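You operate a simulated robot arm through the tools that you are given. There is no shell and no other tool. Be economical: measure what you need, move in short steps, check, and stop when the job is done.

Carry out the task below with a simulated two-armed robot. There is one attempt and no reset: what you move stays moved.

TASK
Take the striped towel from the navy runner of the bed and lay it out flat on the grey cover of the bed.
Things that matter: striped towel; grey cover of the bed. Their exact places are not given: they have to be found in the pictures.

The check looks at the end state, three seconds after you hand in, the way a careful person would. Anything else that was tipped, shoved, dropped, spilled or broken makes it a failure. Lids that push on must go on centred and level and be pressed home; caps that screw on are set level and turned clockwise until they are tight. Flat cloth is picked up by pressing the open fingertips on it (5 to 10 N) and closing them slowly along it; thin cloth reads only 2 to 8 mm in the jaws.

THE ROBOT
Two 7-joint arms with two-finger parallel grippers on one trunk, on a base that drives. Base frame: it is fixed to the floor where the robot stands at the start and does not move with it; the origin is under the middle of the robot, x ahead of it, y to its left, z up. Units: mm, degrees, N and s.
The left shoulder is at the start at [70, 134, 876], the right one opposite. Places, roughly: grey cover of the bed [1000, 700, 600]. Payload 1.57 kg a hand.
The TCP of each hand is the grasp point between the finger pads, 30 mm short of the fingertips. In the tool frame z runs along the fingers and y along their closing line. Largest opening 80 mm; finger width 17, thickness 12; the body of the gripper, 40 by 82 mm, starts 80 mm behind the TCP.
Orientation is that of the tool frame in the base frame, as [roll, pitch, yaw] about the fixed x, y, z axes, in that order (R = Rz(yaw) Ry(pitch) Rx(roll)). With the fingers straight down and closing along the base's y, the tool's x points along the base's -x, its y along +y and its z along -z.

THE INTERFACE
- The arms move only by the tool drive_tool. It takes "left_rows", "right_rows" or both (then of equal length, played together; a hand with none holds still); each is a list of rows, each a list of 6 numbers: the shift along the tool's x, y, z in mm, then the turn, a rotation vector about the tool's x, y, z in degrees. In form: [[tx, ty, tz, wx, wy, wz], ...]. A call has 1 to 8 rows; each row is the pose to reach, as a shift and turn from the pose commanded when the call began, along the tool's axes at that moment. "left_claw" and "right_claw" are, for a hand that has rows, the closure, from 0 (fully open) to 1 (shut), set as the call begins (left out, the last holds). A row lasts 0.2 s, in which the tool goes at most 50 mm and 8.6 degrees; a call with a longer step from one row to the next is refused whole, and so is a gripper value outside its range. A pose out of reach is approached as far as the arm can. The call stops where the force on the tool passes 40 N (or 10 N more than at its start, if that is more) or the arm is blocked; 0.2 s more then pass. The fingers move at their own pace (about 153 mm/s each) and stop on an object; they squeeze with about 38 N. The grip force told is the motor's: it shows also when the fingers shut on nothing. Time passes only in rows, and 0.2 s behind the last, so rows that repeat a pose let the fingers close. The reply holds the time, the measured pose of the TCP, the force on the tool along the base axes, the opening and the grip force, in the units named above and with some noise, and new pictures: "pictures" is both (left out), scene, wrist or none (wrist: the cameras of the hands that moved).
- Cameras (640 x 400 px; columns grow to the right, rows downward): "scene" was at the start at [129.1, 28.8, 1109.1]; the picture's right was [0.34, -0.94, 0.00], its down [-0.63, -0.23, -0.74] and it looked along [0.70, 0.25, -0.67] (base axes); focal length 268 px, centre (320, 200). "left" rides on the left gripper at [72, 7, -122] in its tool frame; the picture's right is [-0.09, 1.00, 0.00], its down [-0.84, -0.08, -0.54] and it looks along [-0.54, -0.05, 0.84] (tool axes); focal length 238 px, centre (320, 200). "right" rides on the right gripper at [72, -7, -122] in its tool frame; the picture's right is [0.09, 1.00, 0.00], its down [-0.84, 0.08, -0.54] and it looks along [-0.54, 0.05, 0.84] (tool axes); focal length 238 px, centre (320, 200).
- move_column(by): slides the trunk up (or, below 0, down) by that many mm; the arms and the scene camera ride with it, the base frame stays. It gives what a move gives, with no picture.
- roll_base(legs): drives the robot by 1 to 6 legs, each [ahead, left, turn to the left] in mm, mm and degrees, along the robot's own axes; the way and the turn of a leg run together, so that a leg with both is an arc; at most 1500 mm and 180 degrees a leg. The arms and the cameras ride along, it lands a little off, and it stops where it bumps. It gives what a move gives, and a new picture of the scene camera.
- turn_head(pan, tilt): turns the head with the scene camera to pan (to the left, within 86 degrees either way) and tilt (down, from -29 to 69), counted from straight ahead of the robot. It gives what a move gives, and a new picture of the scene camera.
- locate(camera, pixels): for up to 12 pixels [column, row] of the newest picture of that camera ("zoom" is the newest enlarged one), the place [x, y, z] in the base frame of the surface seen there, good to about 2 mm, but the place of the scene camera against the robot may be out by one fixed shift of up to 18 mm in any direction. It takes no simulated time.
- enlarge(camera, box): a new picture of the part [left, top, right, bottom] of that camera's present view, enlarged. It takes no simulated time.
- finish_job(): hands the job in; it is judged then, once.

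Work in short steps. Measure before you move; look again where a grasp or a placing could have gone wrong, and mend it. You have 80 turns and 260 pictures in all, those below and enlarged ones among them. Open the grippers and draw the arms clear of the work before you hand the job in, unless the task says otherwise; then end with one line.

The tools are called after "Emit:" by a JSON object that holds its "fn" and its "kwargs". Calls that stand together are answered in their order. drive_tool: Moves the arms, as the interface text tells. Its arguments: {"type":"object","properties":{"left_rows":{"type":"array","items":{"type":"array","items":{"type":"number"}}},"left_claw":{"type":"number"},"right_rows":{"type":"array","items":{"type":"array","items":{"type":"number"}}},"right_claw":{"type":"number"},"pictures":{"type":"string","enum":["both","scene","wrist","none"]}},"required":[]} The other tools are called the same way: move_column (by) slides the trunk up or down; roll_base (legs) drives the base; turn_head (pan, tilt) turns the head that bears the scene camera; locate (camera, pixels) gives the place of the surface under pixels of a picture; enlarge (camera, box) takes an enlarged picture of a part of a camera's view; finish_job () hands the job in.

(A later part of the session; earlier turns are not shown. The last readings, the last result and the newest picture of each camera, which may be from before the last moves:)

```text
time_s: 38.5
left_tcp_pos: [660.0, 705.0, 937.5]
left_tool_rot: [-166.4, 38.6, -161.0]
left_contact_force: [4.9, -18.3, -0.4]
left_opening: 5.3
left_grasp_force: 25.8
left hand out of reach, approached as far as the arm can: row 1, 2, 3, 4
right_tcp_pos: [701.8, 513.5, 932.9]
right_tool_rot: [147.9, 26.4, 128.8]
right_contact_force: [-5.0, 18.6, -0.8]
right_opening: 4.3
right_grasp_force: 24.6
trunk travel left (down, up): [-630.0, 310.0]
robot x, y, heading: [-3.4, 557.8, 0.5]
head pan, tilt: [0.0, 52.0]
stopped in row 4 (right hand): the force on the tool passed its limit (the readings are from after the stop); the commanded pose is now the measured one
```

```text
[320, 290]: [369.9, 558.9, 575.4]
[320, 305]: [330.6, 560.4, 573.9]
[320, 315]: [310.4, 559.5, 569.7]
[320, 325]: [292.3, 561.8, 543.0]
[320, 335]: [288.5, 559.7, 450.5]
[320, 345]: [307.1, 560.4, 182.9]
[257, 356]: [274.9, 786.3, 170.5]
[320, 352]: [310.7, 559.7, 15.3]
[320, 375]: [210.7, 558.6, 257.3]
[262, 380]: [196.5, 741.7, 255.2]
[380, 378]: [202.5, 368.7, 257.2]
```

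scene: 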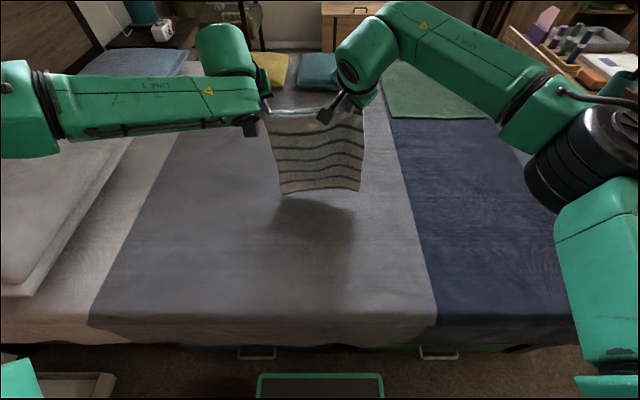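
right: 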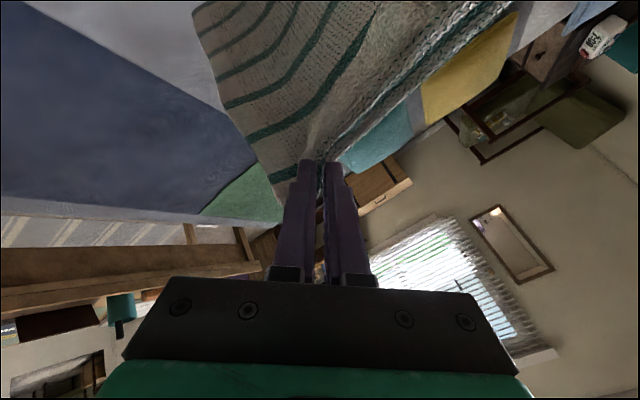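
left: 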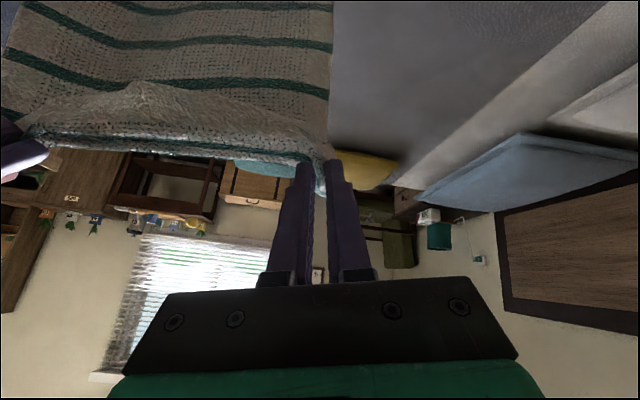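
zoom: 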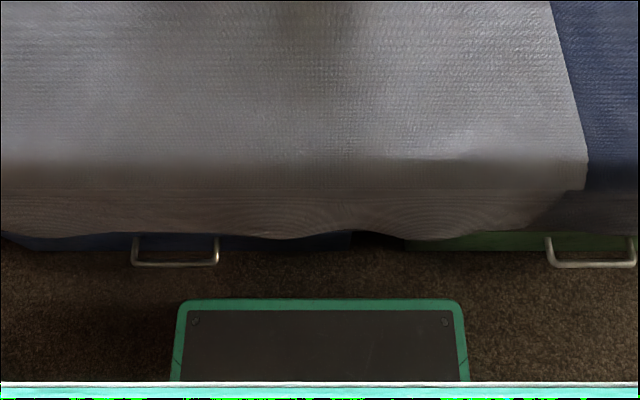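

Flat top ends near x≈315, so a straight retreat would be too tight. Instead I turn the hung towel so its held edge runs along x (right hand far, left hand near) and will lay it sideways with the base; first raise 40 mm, then turn.

Emit:
{"fn": "move_column", "kwargs": {"by": 40}}

Emit:
{"fn": "drive_tool", "kwargs": {"left_rows": [[24, -1, -19, 0, 0, -4.8], [47, -2, -38, 0, 0, -9.5], [68, -7, -54, 0, 0, -14.3], [88, -12, -69, 0, 0, -19], [103, -22, -79, 0, 0, -23.8], [118, -32, -89, 0, 0, -28.5], [126, -45, -93, 0, 0, -33.3], [134, -59, -96, 0, 0, -38]], "right_rows": [[7, 5, -1, 0, 0, -7.5], [14, 10, -2, 0, 0, -15], [22, 18, -2, 0, 0, -22.5], [30, 26, -2, 0, 0, -30], [40, 37, -1, 0, 0, -37.5], [50, 47, 0, 0, 0, -45], [62, 59, 0, 0, 0, -52.5], [74, 70, 0, 0, 0, -60]], "pictures": "scene"}}

```text
time_s: 39.4
left_tcp_pos: [660.0, 705.8, 976.5]
left_tool_rot: [-166.5, 38.6, -160.9]
left_contact_force: [7.7, -25.6, 0.6]
left_opening: 7.0
left_grasp_force: 26.0
right_tcp_pos: [701.3, 512.7, 971.7]
right_tool_rot: [148.1, 26.4, 128.5]
right_contact_force: [-6.6, 26.0, -0.7]
right_opening: 4.5
right_grasp_force: 25.3
trunk travel left (down, up): [-670.0, 270.0]
robot x, y, heading: [-0.2, 556.1, 0.2]
head pan, tilt: [0.0, 52.0]
```

```text
time_s: 41.1
left_tcp_pos: [511.3, 619.8, 977.3]
left_tool_rot: [-145.6, 22.4, -120.5]
left_contact_force: [1.9, 0.6, 0.6]
left_opening: 4.6
left_grasp_force: 25.8
right_tcp_pos: [687.2, 602.4, 970.9]
right_tool_rot: [-171.0, 40.8, -163.6]
right_contact_force: [-3.0, -0.3, -0.1]
right_opening: 3.9
right_grasp_force: 24.5
right hand out of reach, approached as far as the arm can: row 7, 8
trunk travel left (down, up): [-670.0, 270.0]
robot x, y, heading: [-1.3, 563.9, 0.3]
head pan, tilt: [0.0, 52.0]
```

scene: 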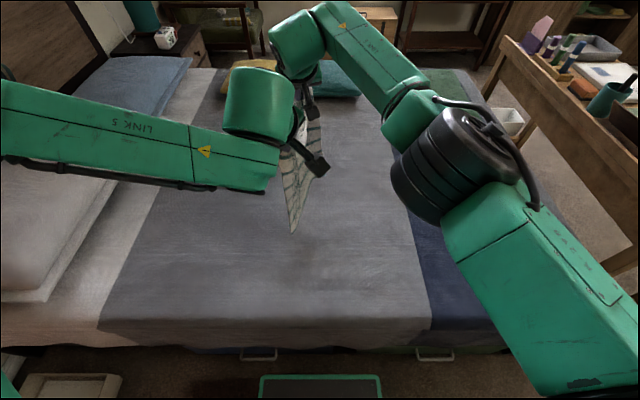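

The held edge now runs along x. I check the heights of the left forearm/elbow, since lowering the trunk brings them towards the pillows.

Emit:
{"fn": "locate", "kwargs": {"camera": "scene", "pixels": [[40, 130], [10, 155], [130, 178], [250, 185], [265, 100], [580, 380], [420, 200], [400, 110], [60, 240], [90, 200]]}}

Emit:
{"fn": "turn_head", "kwargs": {"pan": 60, "tilt": 40}}

```text
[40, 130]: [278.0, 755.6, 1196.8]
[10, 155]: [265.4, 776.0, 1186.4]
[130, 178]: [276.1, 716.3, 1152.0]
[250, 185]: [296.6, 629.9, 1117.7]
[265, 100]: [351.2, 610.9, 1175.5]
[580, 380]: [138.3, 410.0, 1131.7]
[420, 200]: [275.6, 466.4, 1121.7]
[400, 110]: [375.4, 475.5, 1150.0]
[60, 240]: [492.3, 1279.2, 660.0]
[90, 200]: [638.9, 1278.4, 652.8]
```

```text
time_s: 42.5
left_tcp_pos: [510.5, 619.9, 979.1]
left_tool_rot: [-145.5, 22.5, -120.2]
left_contact_force: [2.5, -0.5, -0.4]
left_opening: 4.4
left_grasp_force: 24.9
right_tcp_pos: [685.7, 603.4, 972.3]
right_tool_rot: [-171.0, 40.8, -163.7]
right_contact_force: [-2.9, -0.5, -0.1]
right_opening: 4.1
right_grasp_force: 24.7
trunk travel left (down, up): [-670.0, 270.0]
robot x, y, heading: [-1.1, 561.0, 0.1]
head pan, tilt: [60.0, 40.0]
```

scene: 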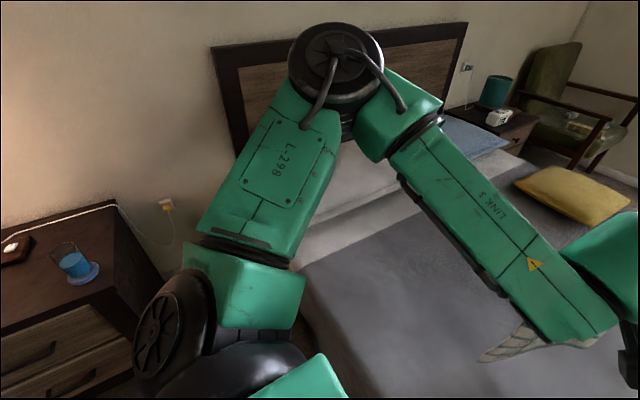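

Arms are well above (z > 1100), so lowering is safe. I drive 270 mm right so the towel's bottom lands near y≈340 and can be laid toward +y.

Emit:
{"fn": "roll_base", "kwargs": {"legs": [[0, -270, 0]]}}

Emit:
{"fn": "move_column", "kwargs": {"by": -35}}

Emit:
{"fn": "turn_head", "kwargs": {"pan": 3, "tilt": 45}}

```text
time_s: 44.4
left_tcp_pos: [511.9, 348.9, 978.3]
left_tool_rot: [-145.5, 22.4, -120.0]
left_contact_force: [2.1, 0.9, 0.0]
left_opening: 4.7
left_grasp_force: 25.1
right_tcp_pos: [686.3, 334.8, 973.7]
right_tool_rot: [-171.1, 40.8, -163.2]
right_contact_force: [-1.6, 0.1, 0.3]
right_opening: 4.0
right_grasp_force: 24.7
trunk travel left (down, up): [-670.0, 270.0]
robot x, y, heading: [2.3, 281.5, 0.5]
head pan, tilt: [60.0, 40.0]
```

scene: 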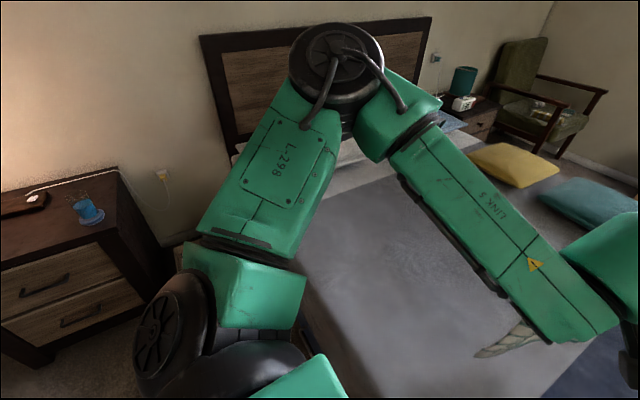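

```text
time_s: 45.2
left_tcp_pos: [510.3, 348.8, 944.4]
left_tool_rot: [-145.5, 22.4, -120.0]
left_contact_force: [2.3, 0.1, -0.3]
left_opening: 4.3
left_grasp_force: 25.1
right_tcp_pos: [685.2, 332.2, 938.1]
right_tool_rot: [-171.0, 40.7, -163.2]
right_contact_force: [-3.0, 0.6, 0.2]
right_opening: 4.4
right_grasp_force: 25.0
trunk travel left (down, up): [-635.0, 305.0]
robot x, y, heading: [1.3, 285.6, 0.5]
head pan, tilt: [60.0, 40.0]
```

```text
time_s: 46.4
left_tcp_pos: [510.8, 347.5, 943.3]
left_tool_rot: [-145.4, 22.4, -120.0]
left_contact_force: [2.6, 0.7, -0.9]
left_opening: 4.4
left_grasp_force: 25.2
right_tcp_pos: [686.0, 333.0, 937.1]
right_tool_rot: [-171.0, 40.9, -163.2]
right_contact_force: [-2.9, 0.9, 0.4]
right_opening: 4.2
right_grasp_force: 24.4
trunk travel left (down, up): [-635.0, 305.0]
robot x, y, heading: [-2.5, 283.7, 0.5]
head pan, tilt: [3.0, 45.0]
```

scene: 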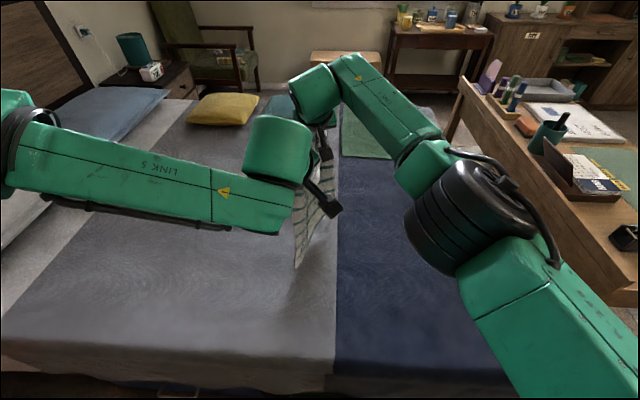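

I measure the bottom corner of the hanging towel at (299,266) and its side.

Emit:
{"fn": "enlarge", "kwargs": {"camera": "scene", "box": [260, 170, 380, 290]}}

Emit:
{"fn": "locate", "kwargs": {"camera": "scene", "pixels": [[299, 264], [298, 240], [306, 190], [315, 240], [325, 222], [334, 200], [296, 280]]}}

```text
3.33 times, centred on (320, 230) of scene
```

zoom: 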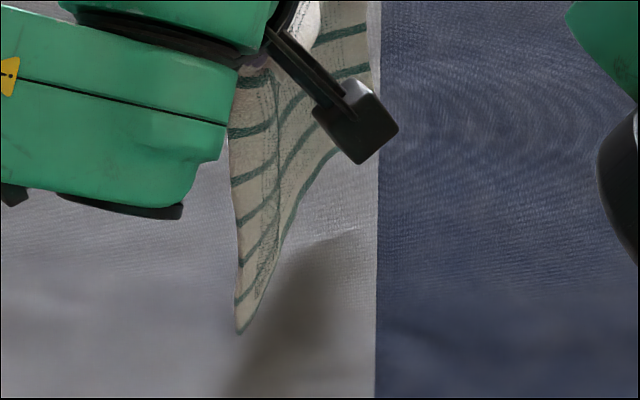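

```text
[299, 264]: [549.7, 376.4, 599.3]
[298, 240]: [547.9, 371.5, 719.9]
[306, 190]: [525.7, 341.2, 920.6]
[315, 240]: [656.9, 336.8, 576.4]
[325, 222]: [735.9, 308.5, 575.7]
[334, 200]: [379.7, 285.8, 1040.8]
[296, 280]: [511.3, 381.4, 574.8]
```

The bottom edge is ~10 mm above the cover (near corner (550,376)). I start laying: alternate lowering the trunk and driving left.

Emit:
{"fn": "move_column", "kwargs": {"by": -40}}

Emit:
{"fn": "roll_base", "kwargs": {"legs": [[0, 45, 0]]}}

Emit:
{"fn": "move_column", "kwargs": {"by": -45}}

Emit:
{"fn": "roll_base", "kwargs": {"legs": [[0, 45, 0]]}}

```text
time_s: 47.3
left_tcp_pos: [511.0, 349.0, 903.5]
left_tool_rot: [-145.4, 22.5, -120.0]
left_contact_force: [2.9, 0.6, 1.1]
left_opening: 4.5
left_grasp_force: 25.1
right_tcp_pos: [685.8, 333.8, 897.7]
right_tool_rot: [-171.0, 40.7, -163.2]
right_contact_force: [-2.0, 0.6, -0.6]
right_opening: 4.0
right_grasp_force: 24.7
trunk travel left (down, up): [-595.0, 345.0]
robot x, y, heading: [-1.6, 286.4, 0.3]
head pan, tilt: [3.0, 45.0]
```

```text
time_s: 48.2
left_tcp_pos: [510.3, 391.9, 903.8]
left_tool_rot: [-145.4, 22.4, -120.1]
left_contact_force: [2.0, -0.1, -0.3]
left_opening: 4.4
left_grasp_force: 25.0
right_tcp_pos: [685.7, 376.1, 897.1]
right_tool_rot: [-171.1, 40.8, -163.3]
right_contact_force: [-2.6, -0.5, -0.2]
right_opening: 4.0
right_grasp_force: 24.6
trunk travel left (down, up): [-595.0, 345.0]
robot x, y, heading: [-3.3, 330.8, 0.6]
head pan, tilt: [3.0, 45.0]
```

scene: 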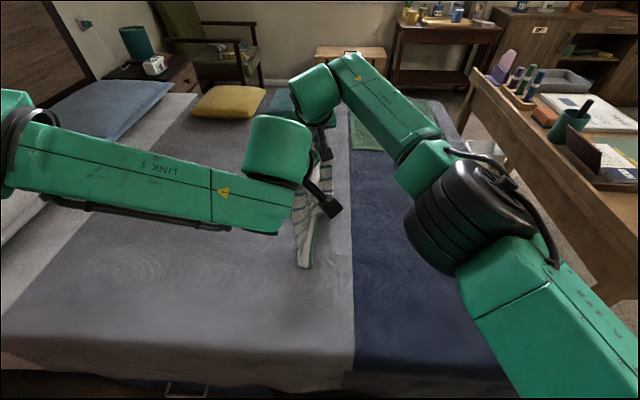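

```text
time_s: 49.0
left_tcp_pos: [510.2, 391.9, 858.1]
left_tool_rot: [-145.5, 22.5, -120.3]
left_contact_force: [2.5, 0.1, 0.0]
left_opening: 4.3
left_grasp_force: 25.5
right_tcp_pos: [685.9, 376.5, 853.0]
right_tool_rot: [-171.1, 40.8, -163.4]
right_contact_force: [-2.6, -0.5, 0.0]
right_opening: 3.9
right_grasp_force: 24.4
trunk travel left (down, up): [-550.0, 390.0]
robot x, y, heading: [-0.9, 333.2, 0.5]
head pan, tilt: [3.0, 45.0]
```

```text
time_s: 50.0
left_tcp_pos: [511.2, 439.6, 857.5]
left_tool_rot: [-145.5, 22.4, -120.0]
left_contact_force: [2.7, 0.7, -0.6]
left_opening: 4.4
left_grasp_force: 24.6
right_tcp_pos: [685.6, 424.7, 851.9]
right_tool_rot: [-171.0, 40.7, -163.2]
right_contact_force: [-1.4, 0.2, -0.4]
right_opening: 4.1
right_grasp_force: 25.2
trunk travel left (down, up): [-550.0, 390.0]
robot x, y, heading: [0.6, 378.0, 0.5]
head pan, tilt: [3.0, 45.0]
```

scene: 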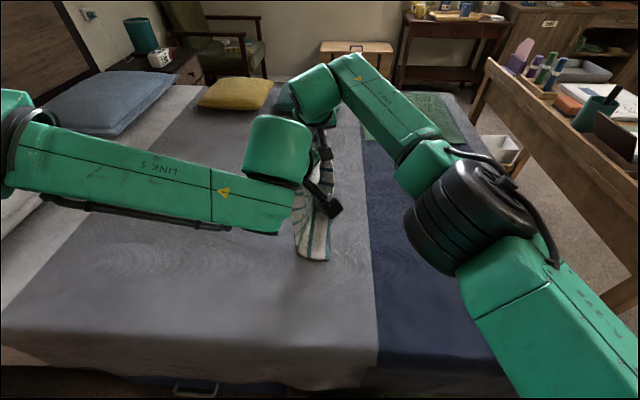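

The bottom stripes are settling on the cover at (315,255). I continue the lowering and driving.

Emit:
{"fn": "move_column", "kwargs": {"by": -45}}

Emit:
{"fn": "roll_base", "kwargs": {"legs": [[0, 50, 0]]}}

Emit:
{"fn": "move_column", "kwargs": {"by": -45}}

Emit:
{"fn": "roll_base", "kwargs": {"legs": [[0, 50, 0]]}}

```text
time_s: 50.8
left_tcp_pos: [510.2, 438.4, 814.0]
left_tool_rot: [-145.5, 22.5, -120.0]
left_contact_force: [2.9, 0.4, -0.5]
left_opening: 4.4
left_grasp_force: 24.9
right_tcp_pos: [685.4, 424.7, 807.5]
right_tool_rot: [-171.1, 40.8, -163.2]
right_contact_force: [-2.5, 0.2, 0.3]
right_opening: 4.0
right_grasp_force: 24.6
trunk travel left (down, up): [-505.0, 435.0]
robot x, y, heading: [1.4, 374.2, 0.7]
head pan, tilt: [3.0, 45.0]
```

```text
time_s: 51.8
left_tcp_pos: [509.5, 490.8, 813.3]
left_tool_rot: [-145.5, 22.4, -120.0]
left_contact_force: [2.8, 0.7, -0.7]
left_opening: 4.7
left_grasp_force: 25.4
right_tcp_pos: [684.1, 475.1, 807.4]
right_tool_rot: [-170.9, 40.7, -163.1]
right_contact_force: [-2.4, -0.1, -0.1]
right_opening: 4.1
right_grasp_force: 25.5
trunk travel left (down, up): [-505.0, 435.0]
robot x, y, heading: [1.7, 424.7, 0.4]
head pan, tilt: [3.0, 45.0]
```

scene: 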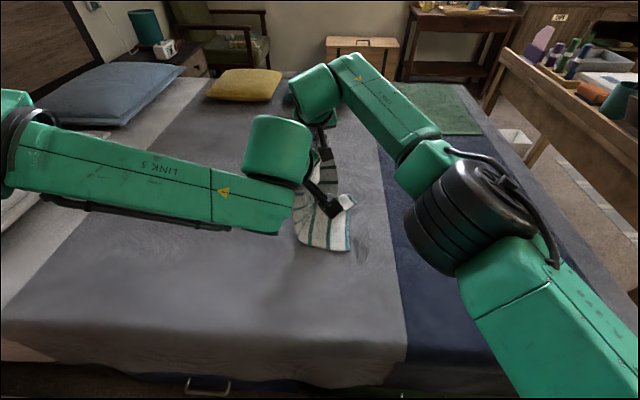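

```text
time_s: 52.6
left_tcp_pos: [509.2, 488.6, 768.2]
left_tool_rot: [-145.6, 22.5, -119.8]
left_contact_force: [2.4, -0.2, -0.1]
left_opening: 4.2
left_grasp_force: 25.1
right_tcp_pos: [685.2, 475.0, 763.0]
right_tool_rot: [-171.0, 40.7, -163.2]
right_contact_force: [-2.3, -0.8, 0.3]
right_opening: 4.1
right_grasp_force: 24.8
trunk travel left (down, up): [-460.0, 480.0]
robot x, y, heading: [-2.2, 425.9, 0.5]
head pan, tilt: [3.0, 45.0]
```

```text
time_s: 53.6
left_tcp_pos: [509.5, 538.3, 768.1]
left_tool_rot: [-145.5, 22.4, -120.0]
left_contact_force: [1.7, -0.1, -0.2]
left_opening: 4.5
left_grasp_force: 25.4
right_tcp_pos: [685.9, 525.2, 762.5]
right_tool_rot: [-170.8, 40.8, -163.2]
right_contact_force: [-1.7, -0.1, -0.1]
right_opening: 4.3
right_grasp_force: 25.0
trunk travel left (down, up): [-460.0, 480.0]
robot x, y, heading: [-3.2, 477.0, 0.6]
head pan, tilt: [3.0, 45.0]
```

scene: 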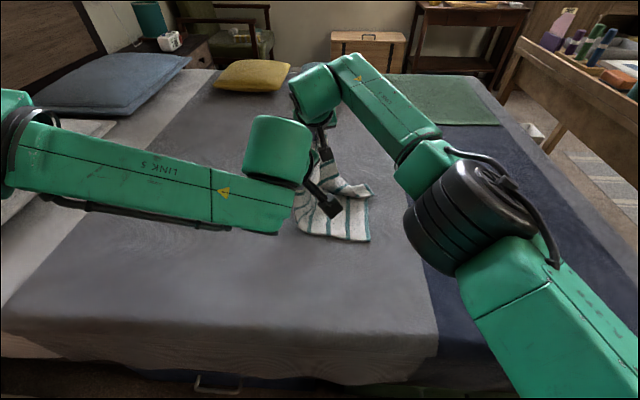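

A fold seems to show at (345,190); I enlarge to inspect.

Emit:
{"fn": "enlarge", "kwargs": {"camera": "scene", "box": [270, 130, 400, 260]}}

Emit:
{"fn": "locate", "kwargs": {"camera": "scene", "pixels": [[368, 240], [370, 190], [360, 182], [366, 215], [300, 228], [350, 225], [345, 185], [427, 250]]}}

```text
3.08 times, centred on (335, 195) of scene
```

zoom: 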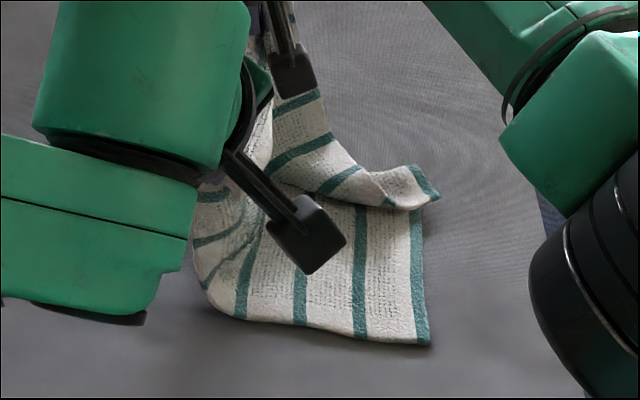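

```text
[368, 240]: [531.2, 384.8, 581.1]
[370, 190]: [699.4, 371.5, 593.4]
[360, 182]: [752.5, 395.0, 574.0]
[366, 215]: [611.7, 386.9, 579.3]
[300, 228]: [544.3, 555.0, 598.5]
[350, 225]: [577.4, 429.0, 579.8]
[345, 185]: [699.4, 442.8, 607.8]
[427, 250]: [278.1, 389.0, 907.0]
```

The far part of the bottom edge landed folded because the pinches are twisted. I lift back up, turn the pinches to match the edge better (left −32°, right −16° about the fingers), widen slightly, and look.

Emit:
{"fn": "move_column", "kwargs": {"by": 185}}

Emit:
{"fn": "drive_tool", "kwargs": {"left_rows": [[4, 0, -2, 0, 0, -8], [8, 0, -4, 0, 0, -16], [12, 0, -6, 0, 0, -24], [15, 0, -8, 0, 0, -32], [15, 0, -8, 0, 0, -32]], "right_rows": [[0, 0, 0, 0, 0, -4], [0, 0, 0, 0, 0, -8], [0, 0, 0, 0, 0, -12], [0, 0, 0, 0, 0, -16], [0, 0, 0, 0, 0, -16]], "pictures": "both"}}

Emit:
{"fn": "enlarge", "kwargs": {"camera": "scene", "box": [240, 100, 400, 280]}}

```text
time_s: 55.6
left_tcp_pos: [509.7, 537.6, 953.3]
left_tool_rot: [-145.5, 22.3, -120.0]
left_contact_force: [2.2, -0.4, -0.6]
left_opening: 4.4
left_grasp_force: 24.9
right_tcp_pos: [685.3, 523.8, 947.5]
right_tool_rot: [-171.1, 40.7, -163.2]
right_contact_force: [-4.0, 0.3, 0.4]
right_opening: 4.4
right_grasp_force: 24.8
trunk travel left (down, up): [-645.0, 295.0]
robot x, y, heading: [-2.0, 474.0, 0.7]
head pan, tilt: [3.0, 45.0]
```

```text
time_s: 56.8
left_tcp_pos: [521.3, 549.3, 978.8]
left_tool_rot: [-139.9, 2.7, -94.3]
left_contact_force: [0.5, 0.1, 0.5]
left_opening: 4.4
left_grasp_force: 25.2
left hand out of reach, approached as far as the arm can: row 4, 5
right_tcp_pos: [679.9, 529.8, 948.3]
right_tool_rot: [-159.0, 37.2, -143.6]
right_contact_force: [-0.4, 0.2, -0.2]
right_opening: 4.2
right_grasp_force: 24.3
right hand out of reach, approached as far as the arm can: row 4, 5
trunk travel left (down, up): [-645.0, 295.0]
robot x, y, heading: [-2.3, 475.5, 0.2]
head pan, tilt: [3.0, 45.0]
```

scene: 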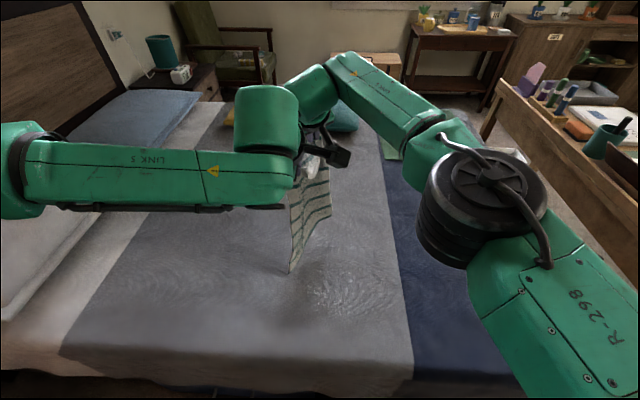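
right: 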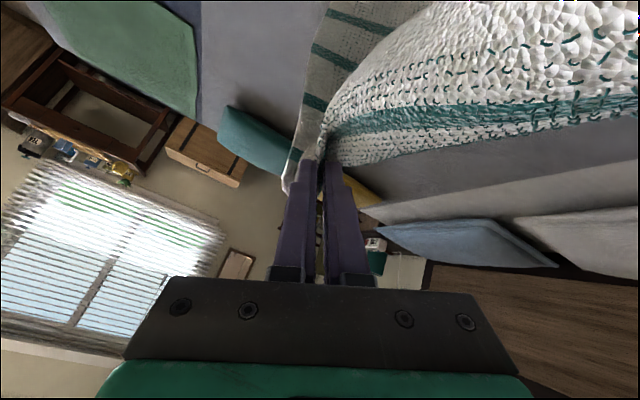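
left: 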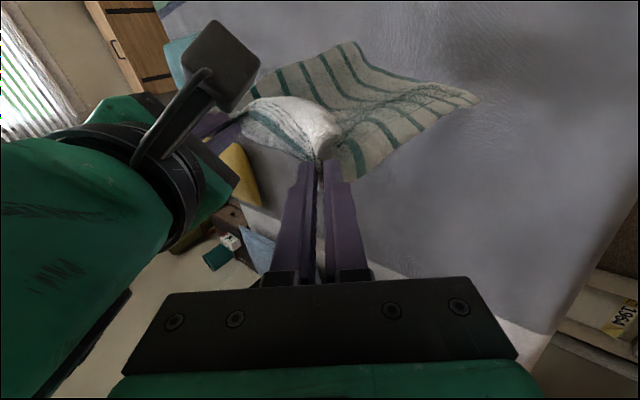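

```text
2.22 times, centred on (320, 190) of scene
```

zoom: 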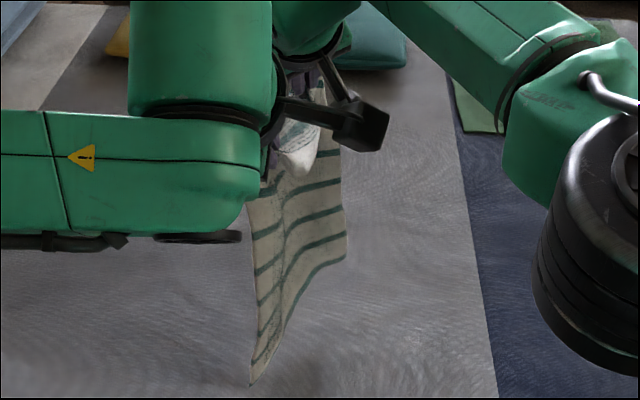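

The hands came too close together (160 mm) and the edge sags. I move the left hand back/down to restore the ~187 mm spacing.

Emit:
{"fn": "drive_tool", "kwargs": {"left_rows": [[6, 9, 1, 0, 0, 0], [12, 19, 2, 0, 0, 0], [18, 28, 3, 0, 0, 0], [23, 38, 4, 0, 0, 0], [23, 38, 4, 0, 0, 0]], "pictures": "both"}}

Emit:
{"fn": "enlarge", "kwargs": {"camera": "scene", "box": [240, 100, 400, 280]}}

```text
time_s: 58.0
left_tcp_pos: [519.5, 550.7, 980.3]
left_tool_rot: [-139.9, 2.8, -94.3]
left_contact_force: [0.1, 1.0, 0.3]
left_opening: 4.5
left_grasp_force: 24.5
left hand out of reach, approached as far as the arm can: row 1, 2, 3, 4, 5
right_tcp_pos: [679.3, 529.6, 947.2]
right_tool_rot: [-159.1, 37.2, -143.7]
right_contact_force: [-0.2, 0.1, -0.1]
right_opening: 4.0
right_grasp_force: 24.7
trunk travel left (down, up): [-645.0, 295.0]
robot x, y, heading: [-4.7, 472.4, 0.3]
head pan, tilt: [3.0, 45.0]
```

scene: 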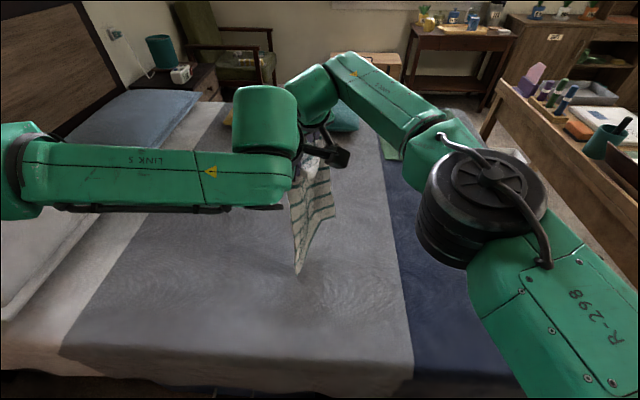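
left: 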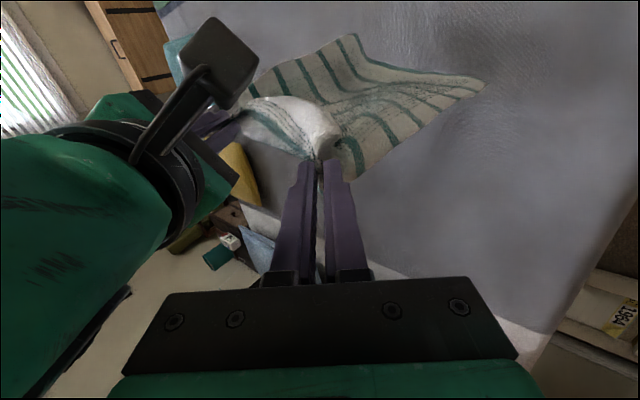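

```text
2.22 times, centred on (320, 190) of scene
```

zoom: 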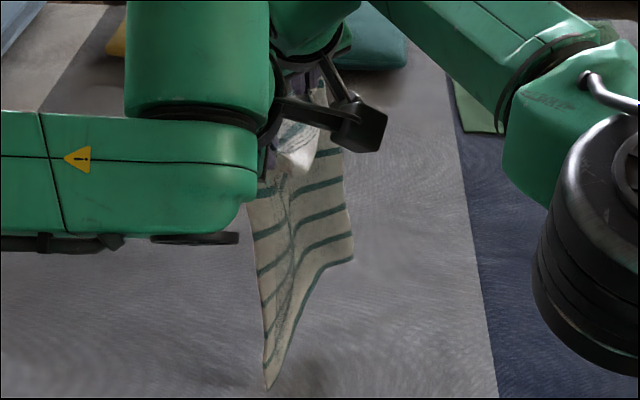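

The left wrist is at a joint limit; its forward tilt is unnecessary so near, so I bring the left hand back to vertical while moving to the spaced position.

Emit:
{"fn": "drive_tool", "kwargs": {"left_rows": [[5, 7, 1, -8, 0.7, 1], [10, 14, 3, -16, 1.4, 2], [15, 22, 4, -24, 2.1, 3], [20, 29, 6, -32, 2.8, 4], [25, 36, 7, -39.8, 3.5, 5], [25, 36, 7, -39.8, 3.5, 5], [25, 36, 7, -39.8, 3.5, 5]], "pictures": "both"}}

Emit:
{"fn": "enlarge", "kwargs": {"camera": "scene", "box": [240, 100, 400, 280]}}

```text
time_s: 59.6
left_tcp_pos: [464.7, 563.9, 947.1]
left_tool_rot: [-179.8, 1.2, -99.9]
left_contact_force: [-0.2, 0.1, -0.4]
left_opening: 0.0
left_grasp_force: 21.4
left hand out of reach, approached as far as the arm can: row 3, 4, 5, 6, 7
right_tcp_pos: [681.3, 529.9, 949.6]
right_tool_rot: [-159.0, 37.3, -143.4]
right_contact_force: [0.8, 0.5, -0.7]
right_opening: 4.1
right_grasp_force: 24.8
trunk travel left (down, up): [-645.0, 295.0]
robot x, y, heading: [-0.9, 475.7, 0.4]
head pan, tilt: [3.0, 45.0]
```

scene: 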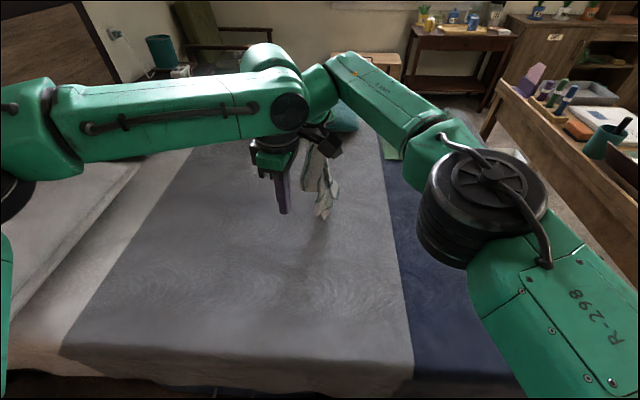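
left: 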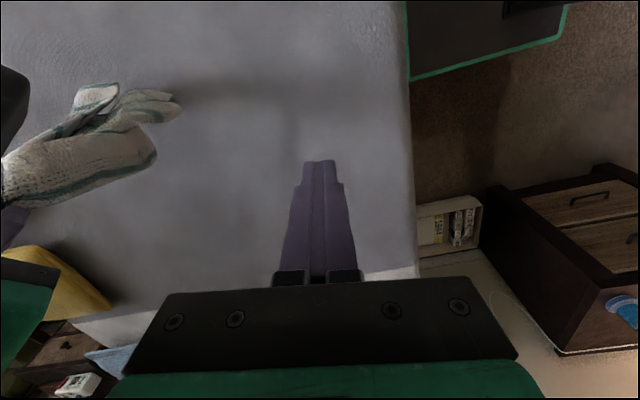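

```text
2.22 times, centred on (320, 190) of scene
```

zoom: 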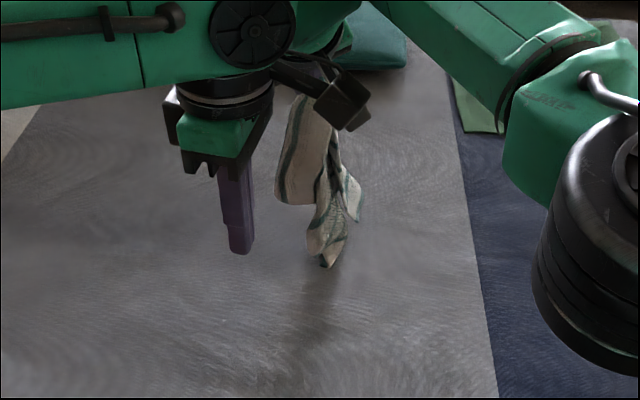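

The left hand lost its corner; the towel hangs from the right hand only. New plan: lay it down in reach, regrasp it by two corners of a long edge (needs less drop). First I move the left hand clear and bring the right hand back and vertical.

Emit:
{"fn": "drive_tool", "kwargs": {"left_rows": [[-30, 8, -8, 0, 0, 8.4], [-61, 16, -15, 0, 0, 16.8], [-91, 24, -23, 0, 0, 25.2], [-122, 31, -30, 0, 0, 33.6], [-152, 39, -38, 0, 0, 42], [-182, 47, -45, 0, 0, 50.4], [-213, 55, -53, 0, 0, 58.8], [-243, 63, -60, 0, 0, 67]], "right_rows": [[10, 6, -17, -2.2, 4.7, 0], [20, 13, -34, -4.4, 9.5, 0], [29, 19, -51, -6.7, 14.2, 0], [39, 25, -69, -8.9, 19, 0], [49, 31, -86, -11.1, 23.7, 0], [59, 38, -103, -13.3, 28.5, 0], [68, 44, -120, -15.6, 33.2, 0], [78, 50, -137, -17.8, 38, 0]], "left_claw": 0.35, "pictures": "both"}}

```text
time_s: 61.4
left_tcp_pos: [448.9, 814.9, 1011.8]
left_tool_rot: [178.9, 0.7, -167.0]
left_contact_force: [-0.2, -0.4, -0.7]
left_opening: 52.1
left_grasp_force: 0.1
right_tcp_pos: [528.1, 482.1, 974.8]
right_tool_rot: [-179.6, 0.2, -153.1]
right_contact_force: [-0.1, -0.3, -1.0]
right_opening: 4.2
right_grasp_force: 24.8
right hand out of reach, approached as far as the arm can: row 2, 3, 4, 5, 6, 7, 8
trunk travel left (down, up): [-645.0, 295.0]
robot x, y, heading: [3.1, 473.2, 0.6]
head pan, tilt: [3.0, 45.0]
```

scene: 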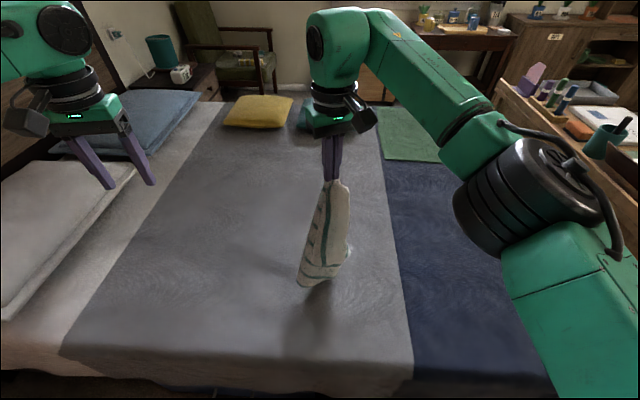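
right: 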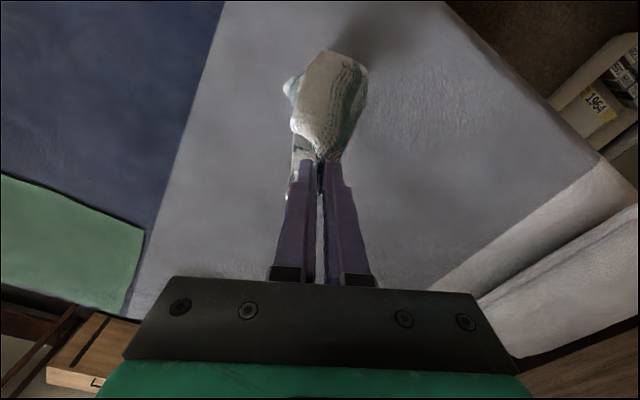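
left: 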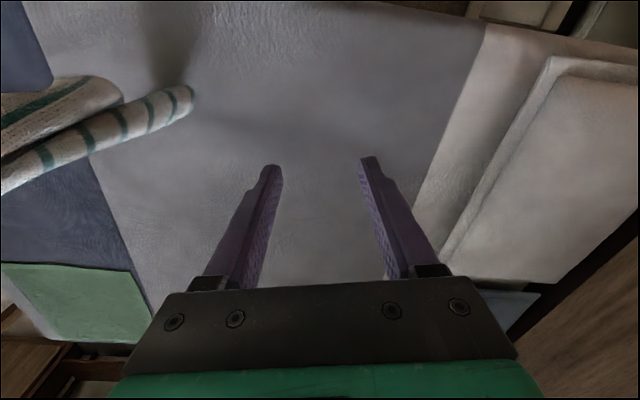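

The towel hangs as a strip. I drive right 100, then lay it along +y by alternating trunk-down and drive-left.

Emit:
{"fn": "roll_base", "kwargs": {"legs": [[0, -100, 0]]}}

Emit:
{"fn": "move_column", "kwargs": {"by": -60}}

Emit:
{"fn": "roll_base", "kwargs": {"legs": [[0, 70, 0]]}}

Emit:
{"fn": "move_column", "kwargs": {"by": -80}}

Emit:
{"fn": "roll_base", "kwargs": {"legs": [[0, 90, 0]]}}

Emit:
{"fn": "move_column", "kwargs": {"by": -80}}

Emit:
{"fn": "roll_base", "kwargs": {"legs": [[0, 90, 0]]}}

```text
time_s: 62.5
left_tcp_pos: [446.4, 721.0, 1011.0]
left_tool_rot: [179.1, 0.7, -166.6]
left_contact_force: [-0.3, 0.4, 0.3]
left_opening: 52.1
left_grasp_force: 0.1
right_tcp_pos: [529.6, 388.4, 974.7]
right_tool_rot: [-179.4, 0.2, -153.1]
right_contact_force: [0.0, 0.7, -0.3]
right_opening: 4.0
right_grasp_force: 24.6
trunk travel left (down, up): [-645.0, 295.0]
robot x, y, heading: [1.1, 378.0, 0.7]
head pan, tilt: [3.0, 45.0]
```

scene: 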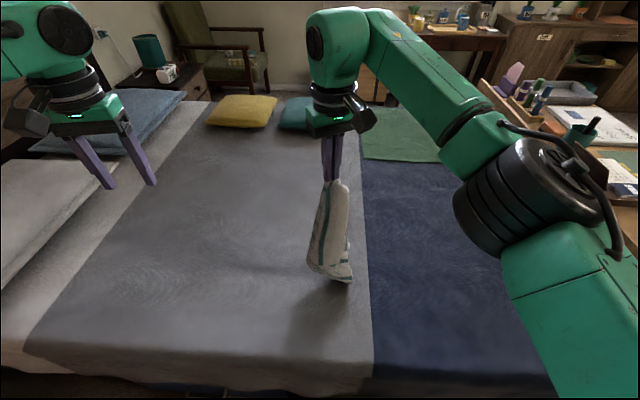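

```text
time_s: 63.5
left_tcp_pos: [445.7, 719.9, 950.8]
left_tool_rot: [179.0, 0.7, -166.7]
left_contact_force: [1.1, 1.0, 0.8]
left_opening: 51.8
left_grasp_force: 0.1
right_tcp_pos: [527.8, 388.2, 914.7]
right_tool_rot: [-179.5, 0.2, -153.0]
right_contact_force: [0.2, 1.0, -0.6]
right_opening: 3.7
right_grasp_force: 24.7
trunk travel left (down, up): [-585.0, 355.0]
robot x, y, heading: [2.5, 381.1, 0.8]
head pan, tilt: [3.0, 45.0]
```

```text
time_s: 64.5
left_tcp_pos: [445.4, 789.7, 949.7]
left_tool_rot: [179.1, 0.6, -166.7]
left_contact_force: [-0.3, -0.5, -0.3]
left_opening: 52.1
left_grasp_force: 0.0
right_tcp_pos: [527.7, 458.0, 914.6]
right_tool_rot: [-179.4, 0.3, -153.0]
right_contact_force: [0.3, 1.1, 0.4]
right_opening: 4.0
right_grasp_force: 24.5
trunk travel left (down, up): [-585.0, 355.0]
robot x, y, heading: [-0.8, 449.3, 0.6]
head pan, tilt: [3.0, 45.0]
```

scene: 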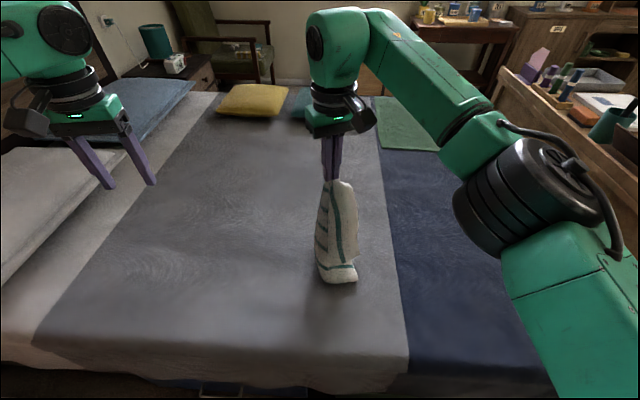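

```text
time_s: 65.7
left_tcp_pos: [447.1, 790.5, 870.9]
left_tool_rot: [179.0, 0.6, -166.7]
left_contact_force: [-0.1, 0.2, 0.7]
left_opening: 52.1
left_grasp_force: 0.0
right_tcp_pos: [527.8, 456.8, 835.3]
right_tool_rot: [-179.5, 0.3, -152.9]
right_contact_force: [-1.2, 0.3, 0.1]
right_opening: 3.9
right_grasp_force: 24.4
trunk travel left (down, up): [-505.0, 435.0]
robot x, y, heading: [-0.7, 447.1, 1.0]
head pan, tilt: [3.0, 45.0]
```

```text
time_s: 66.8
left_tcp_pos: [442.8, 882.1, 870.7]
left_tool_rot: [179.1, 0.7, -166.5]
left_contact_force: [0.2, -0.2, -0.1]
left_opening: 52.1
left_grasp_force: 0.0
right_tcp_pos: [527.4, 549.6, 833.8]
right_tool_rot: [-179.5, 0.1, -152.8]
right_contact_force: [-0.1, 0.5, 0.3]
right_opening: 3.9
right_grasp_force: 25.2
trunk travel left (down, up): [-505.0, 435.0]
robot x, y, heading: [-4.2, 536.8, 1.0]
head pan, tilt: [3.0, 45.0]
```

scene: 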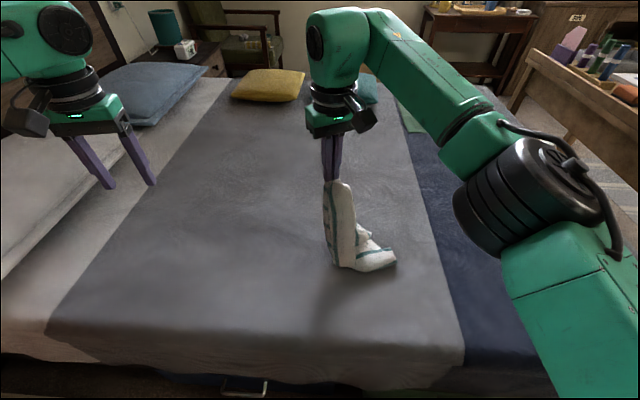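

```text
time_s: 68.0
left_tcp_pos: [443.2, 880.4, 790.4]
left_tool_rot: [179.1, 0.8, -166.5]
left_contact_force: [0.2, 0.6, 0.1]
left_opening: 52.2
left_grasp_force: 0.0
right_tcp_pos: [526.1, 548.2, 754.6]
right_tool_rot: [-179.5, 0.3, -152.8]
right_contact_force: [0.5, -0.1, 0.2]
right_opening: 4.0
right_grasp_force: 24.8
trunk travel left (down, up): [-425.0, 515.0]
robot x, y, heading: [-1.4, 534.2, 1.0]
head pan, tilt: [3.0, 45.0]
```

```text
time_s: 69.1
left_tcp_pos: [442.3, 972.4, 789.4]
left_tool_rot: [179.1, 0.6, -166.6]
left_contact_force: [-0.4, 0.0, -1.1]
left_opening: 52.2
left_grasp_force: 0.1
right_tcp_pos: [526.4, 640.3, 753.9]
right_tool_rot: [-179.5, 0.1, -153.0]
right_contact_force: [-0.6, 0.0, 0.7]
right_opening: 4.0
right_grasp_force: 24.2
trunk travel left (down, up): [-425.0, 515.0]
robot x, y, heading: [-2.7, 629.8, 1.0]
head pan, tilt: [3.0, 45.0]
```

scene: 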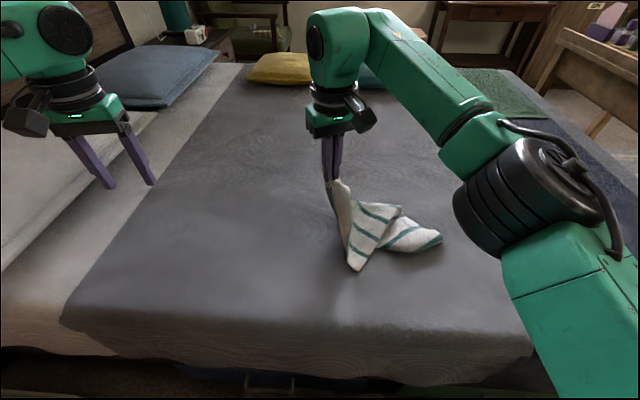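

It is laying nicely with a corner showing at (357,270). I raise the left hand for pillow clearance and finish laying.

Emit:
{"fn": "drive_tool", "kwargs": {"left_rows": [[0, -15, -40, 0, 0, 0], [0, -30, -80, 0, 0, 0], [0, -45, -120, 0, 0, 0], [0, -60, -160, 0, 0, 0]], "pictures": "none"}}

Emit:
{"fn": "move_column", "kwargs": {"by": -80}}

Emit:
{"fn": "roll_base", "kwargs": {"legs": [[0, 90, 0]]}}

Emit:
{"fn": "move_column", "kwargs": {"by": -60}}

Emit:
{"fn": "roll_base", "kwargs": {"legs": [[0, 60, 0]]}}

Emit:
{"fn": "enlarge", "kwargs": {"camera": "scene", "box": [270, 130, 510, 290]}}

```text
time_s: 70.1
left_tcp_pos: [454.2, 912.8, 951.9]
left_tool_rot: [179.2, 0.7, -166.6]
left_contact_force: [-0.7, 0.8, -0.9]
left_opening: 51.9
left_grasp_force: 0.0
right_tcp_pos: [525.7, 639.7, 753.3]
right_tool_rot: [-179.6, 0.2, -153.0]
right_contact_force: [-0.2, -0.1, 0.5]
right_opening: 4.0
right_grasp_force: 24.7
trunk travel left (down, up): [-425.0, 515.0]
robot x, y, heading: [-5.7, 628.1, 0.8]
head pan, tilt: [3.0, 45.0]
```

```text
time_s: 71.3
left_tcp_pos: [454.8, 913.8, 870.7]
left_tool_rot: [179.1, 0.7, -166.6]
left_contact_force: [0.3, -0.3, 0.3]
left_opening: 51.9
left_grasp_force: 0.1
right_tcp_pos: [525.4, 640.1, 674.4]
right_tool_rot: [-179.5, 0.2, -153.0]
right_contact_force: [-0.6, 0.3, -0.2]
right_opening: 3.8
right_grasp_force: 24.8
trunk travel left (down, up): [-345.0, 595.0]
robot x, y, heading: [-0.6, 631.2, 0.8]
head pan, tilt: [3.0, 45.0]
```

```text
time_s: 72.4
left_tcp_pos: [451.7, 1004.9, 870.2]
left_tool_rot: [179.1, 0.7, -166.6]
left_contact_force: [0.1, 1.1, -0.5]
left_opening: 52.0
left_grasp_force: 0.0
right_tcp_pos: [524.5, 727.7, 674.2]
right_tool_rot: [-179.5, 0.2, -152.7]
right_contact_force: [-0.2, 0.4, 0.0]
right_opening: 4.0
right_grasp_force: 24.9
trunk travel left (down, up): [-345.0, 595.0]
robot x, y, heading: [-6.2, 719.0, 0.9]
head pan, tilt: [3.0, 45.0]
```

scene: 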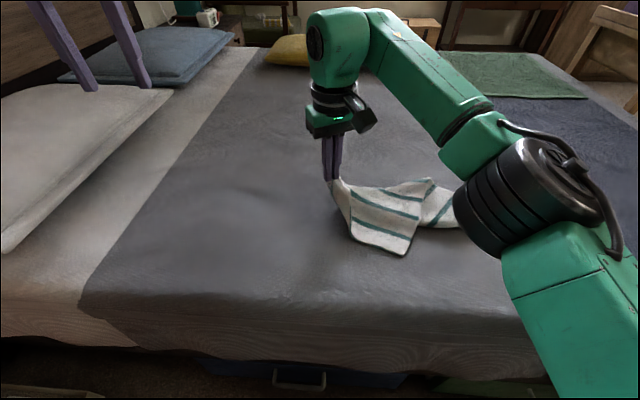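

```text
time_s: 73.4
left_tcp_pos: [452.6, 1003.8, 811.3]
left_tool_rot: [179.1, 0.7, -166.5]
left_contact_force: [0.6, 1.1, 0.0]
left_opening: 52.3
left_grasp_force: 0.0
right_tcp_pos: [523.9, 728.4, 614.0]
right_tool_rot: [-179.6, 0.3, -152.8]
right_contact_force: [0.1, -0.6, 0.2]
right_opening: 3.9
right_grasp_force: 25.1
trunk travel left (down, up): [-285.0, 655.0]
robot x, y, heading: [-4.4, 719.5, 0.9]
head pan, tilt: [3.0, 45.0]
```

```text
time_s: 74.3
left_tcp_pos: [451.7, 1063.3, 810.7]
left_tool_rot: [179.1, 0.7, -166.4]
left_contact_force: [0.3, 0.6, 0.0]
left_opening: 51.9
left_grasp_force: 0.0
right_tcp_pos: [523.3, 787.4, 615.5]
right_tool_rot: [-179.5, 0.2, -152.9]
right_contact_force: [0.6, 1.0, 0.5]
right_opening: 4.0
right_grasp_force: 24.7
trunk travel left (down, up): [-285.0, 655.0]
robot x, y, heading: [-12.6, 774.2, 1.2]
head pan, tilt: [3.0, 45.0]
```

scene: 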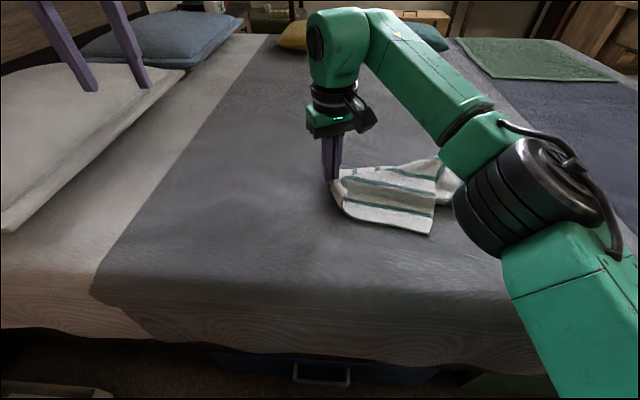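

```text
2.50 times, centred on (390, 210) of scene
```

zoom: 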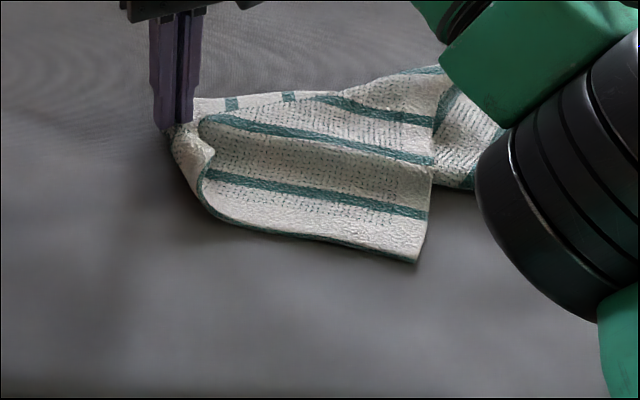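

Right holds the corner at bed level. I lower a little, release, and raise the right arm away to see the towel's lie.

Emit:
{"fn": "drive_tool", "kwargs": {"right_rows": [[0, 0, 8, 0, 0, 0], [0, 0, 14, 0, 0, 0], [0, 0, 14, 0, 0, 0]], "pictures": "none"}}

Emit:
{"fn": "drive_tool", "kwargs": {"right_rows": [[0, 0, 0, 0, 0, 0], [0, 0, -10, 0, 0, 0], [0, 0, -40, 0, 0, 0], [0, 0, -80, 0, 0, 0], [0, 0, -120, 0, 0, 0], [0, 0, -160, 0, 0, 0], [0, 0, -200, 0, 0, 0], [0, 0, -240, 0, 0, 0]], "right_claw": 0.3, "pictures": "both"}}

```text
time_s: 75.1
left_tcp_pos: [451.0, 1062.0, 811.6]
left_tool_rot: [179.1, 0.9, -166.5]
left_contact_force: [-0.4, -0.8, -0.8]
left_opening: 52.3
left_grasp_force: 0.1
right_tcp_pos: [523.0, 787.8, 601.0]
right_tool_rot: [-179.6, 0.3, -152.9]
right_contact_force: [-1.6, -2.7, 6.1]
right_opening: 4.1
right_grasp_force: 24.8
trunk travel left (down, up): [-285.0, 655.0]
robot x, y, heading: [-3.5, 775.3, 0.9]
head pan, tilt: [3.0, 45.0]
```

```text
time_s: 76.9
left_tcp_pos: [452.1, 1061.7, 810.5]
left_tool_rot: [179.0, 0.8, -166.4]
left_contact_force: [-0.3, 0.2, 0.1]
left_opening: 52.0
left_grasp_force: 0.1
right_tcp_pos: [471.3, 784.2, 759.9]
right_tool_rot: [-179.4, 0.2, -152.9]
right_contact_force: [0.1, -0.5, 0.6]
right_opening: 56.2
right_grasp_force: 0.0
right hand out of reach, approached as far as the arm can: row 3, 4, 5, 6, 7, 8
trunk travel left (down, up): [-285.0, 655.0]
robot x, y, heading: [-6.8, 776.9, 0.9]
head pan, tilt: [3.0, 45.0]
```

scene: 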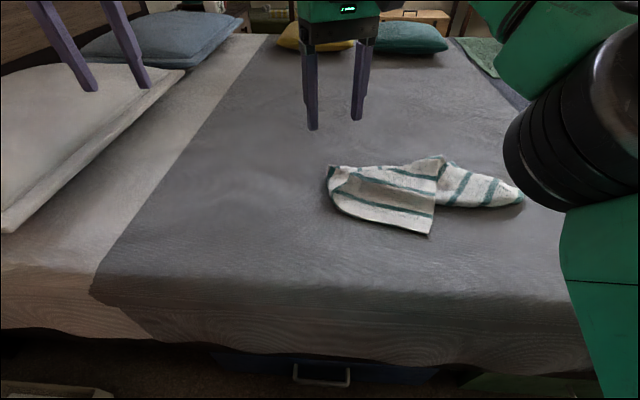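
right: 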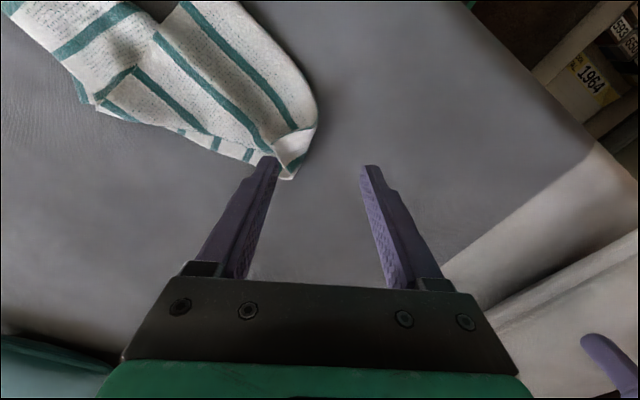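

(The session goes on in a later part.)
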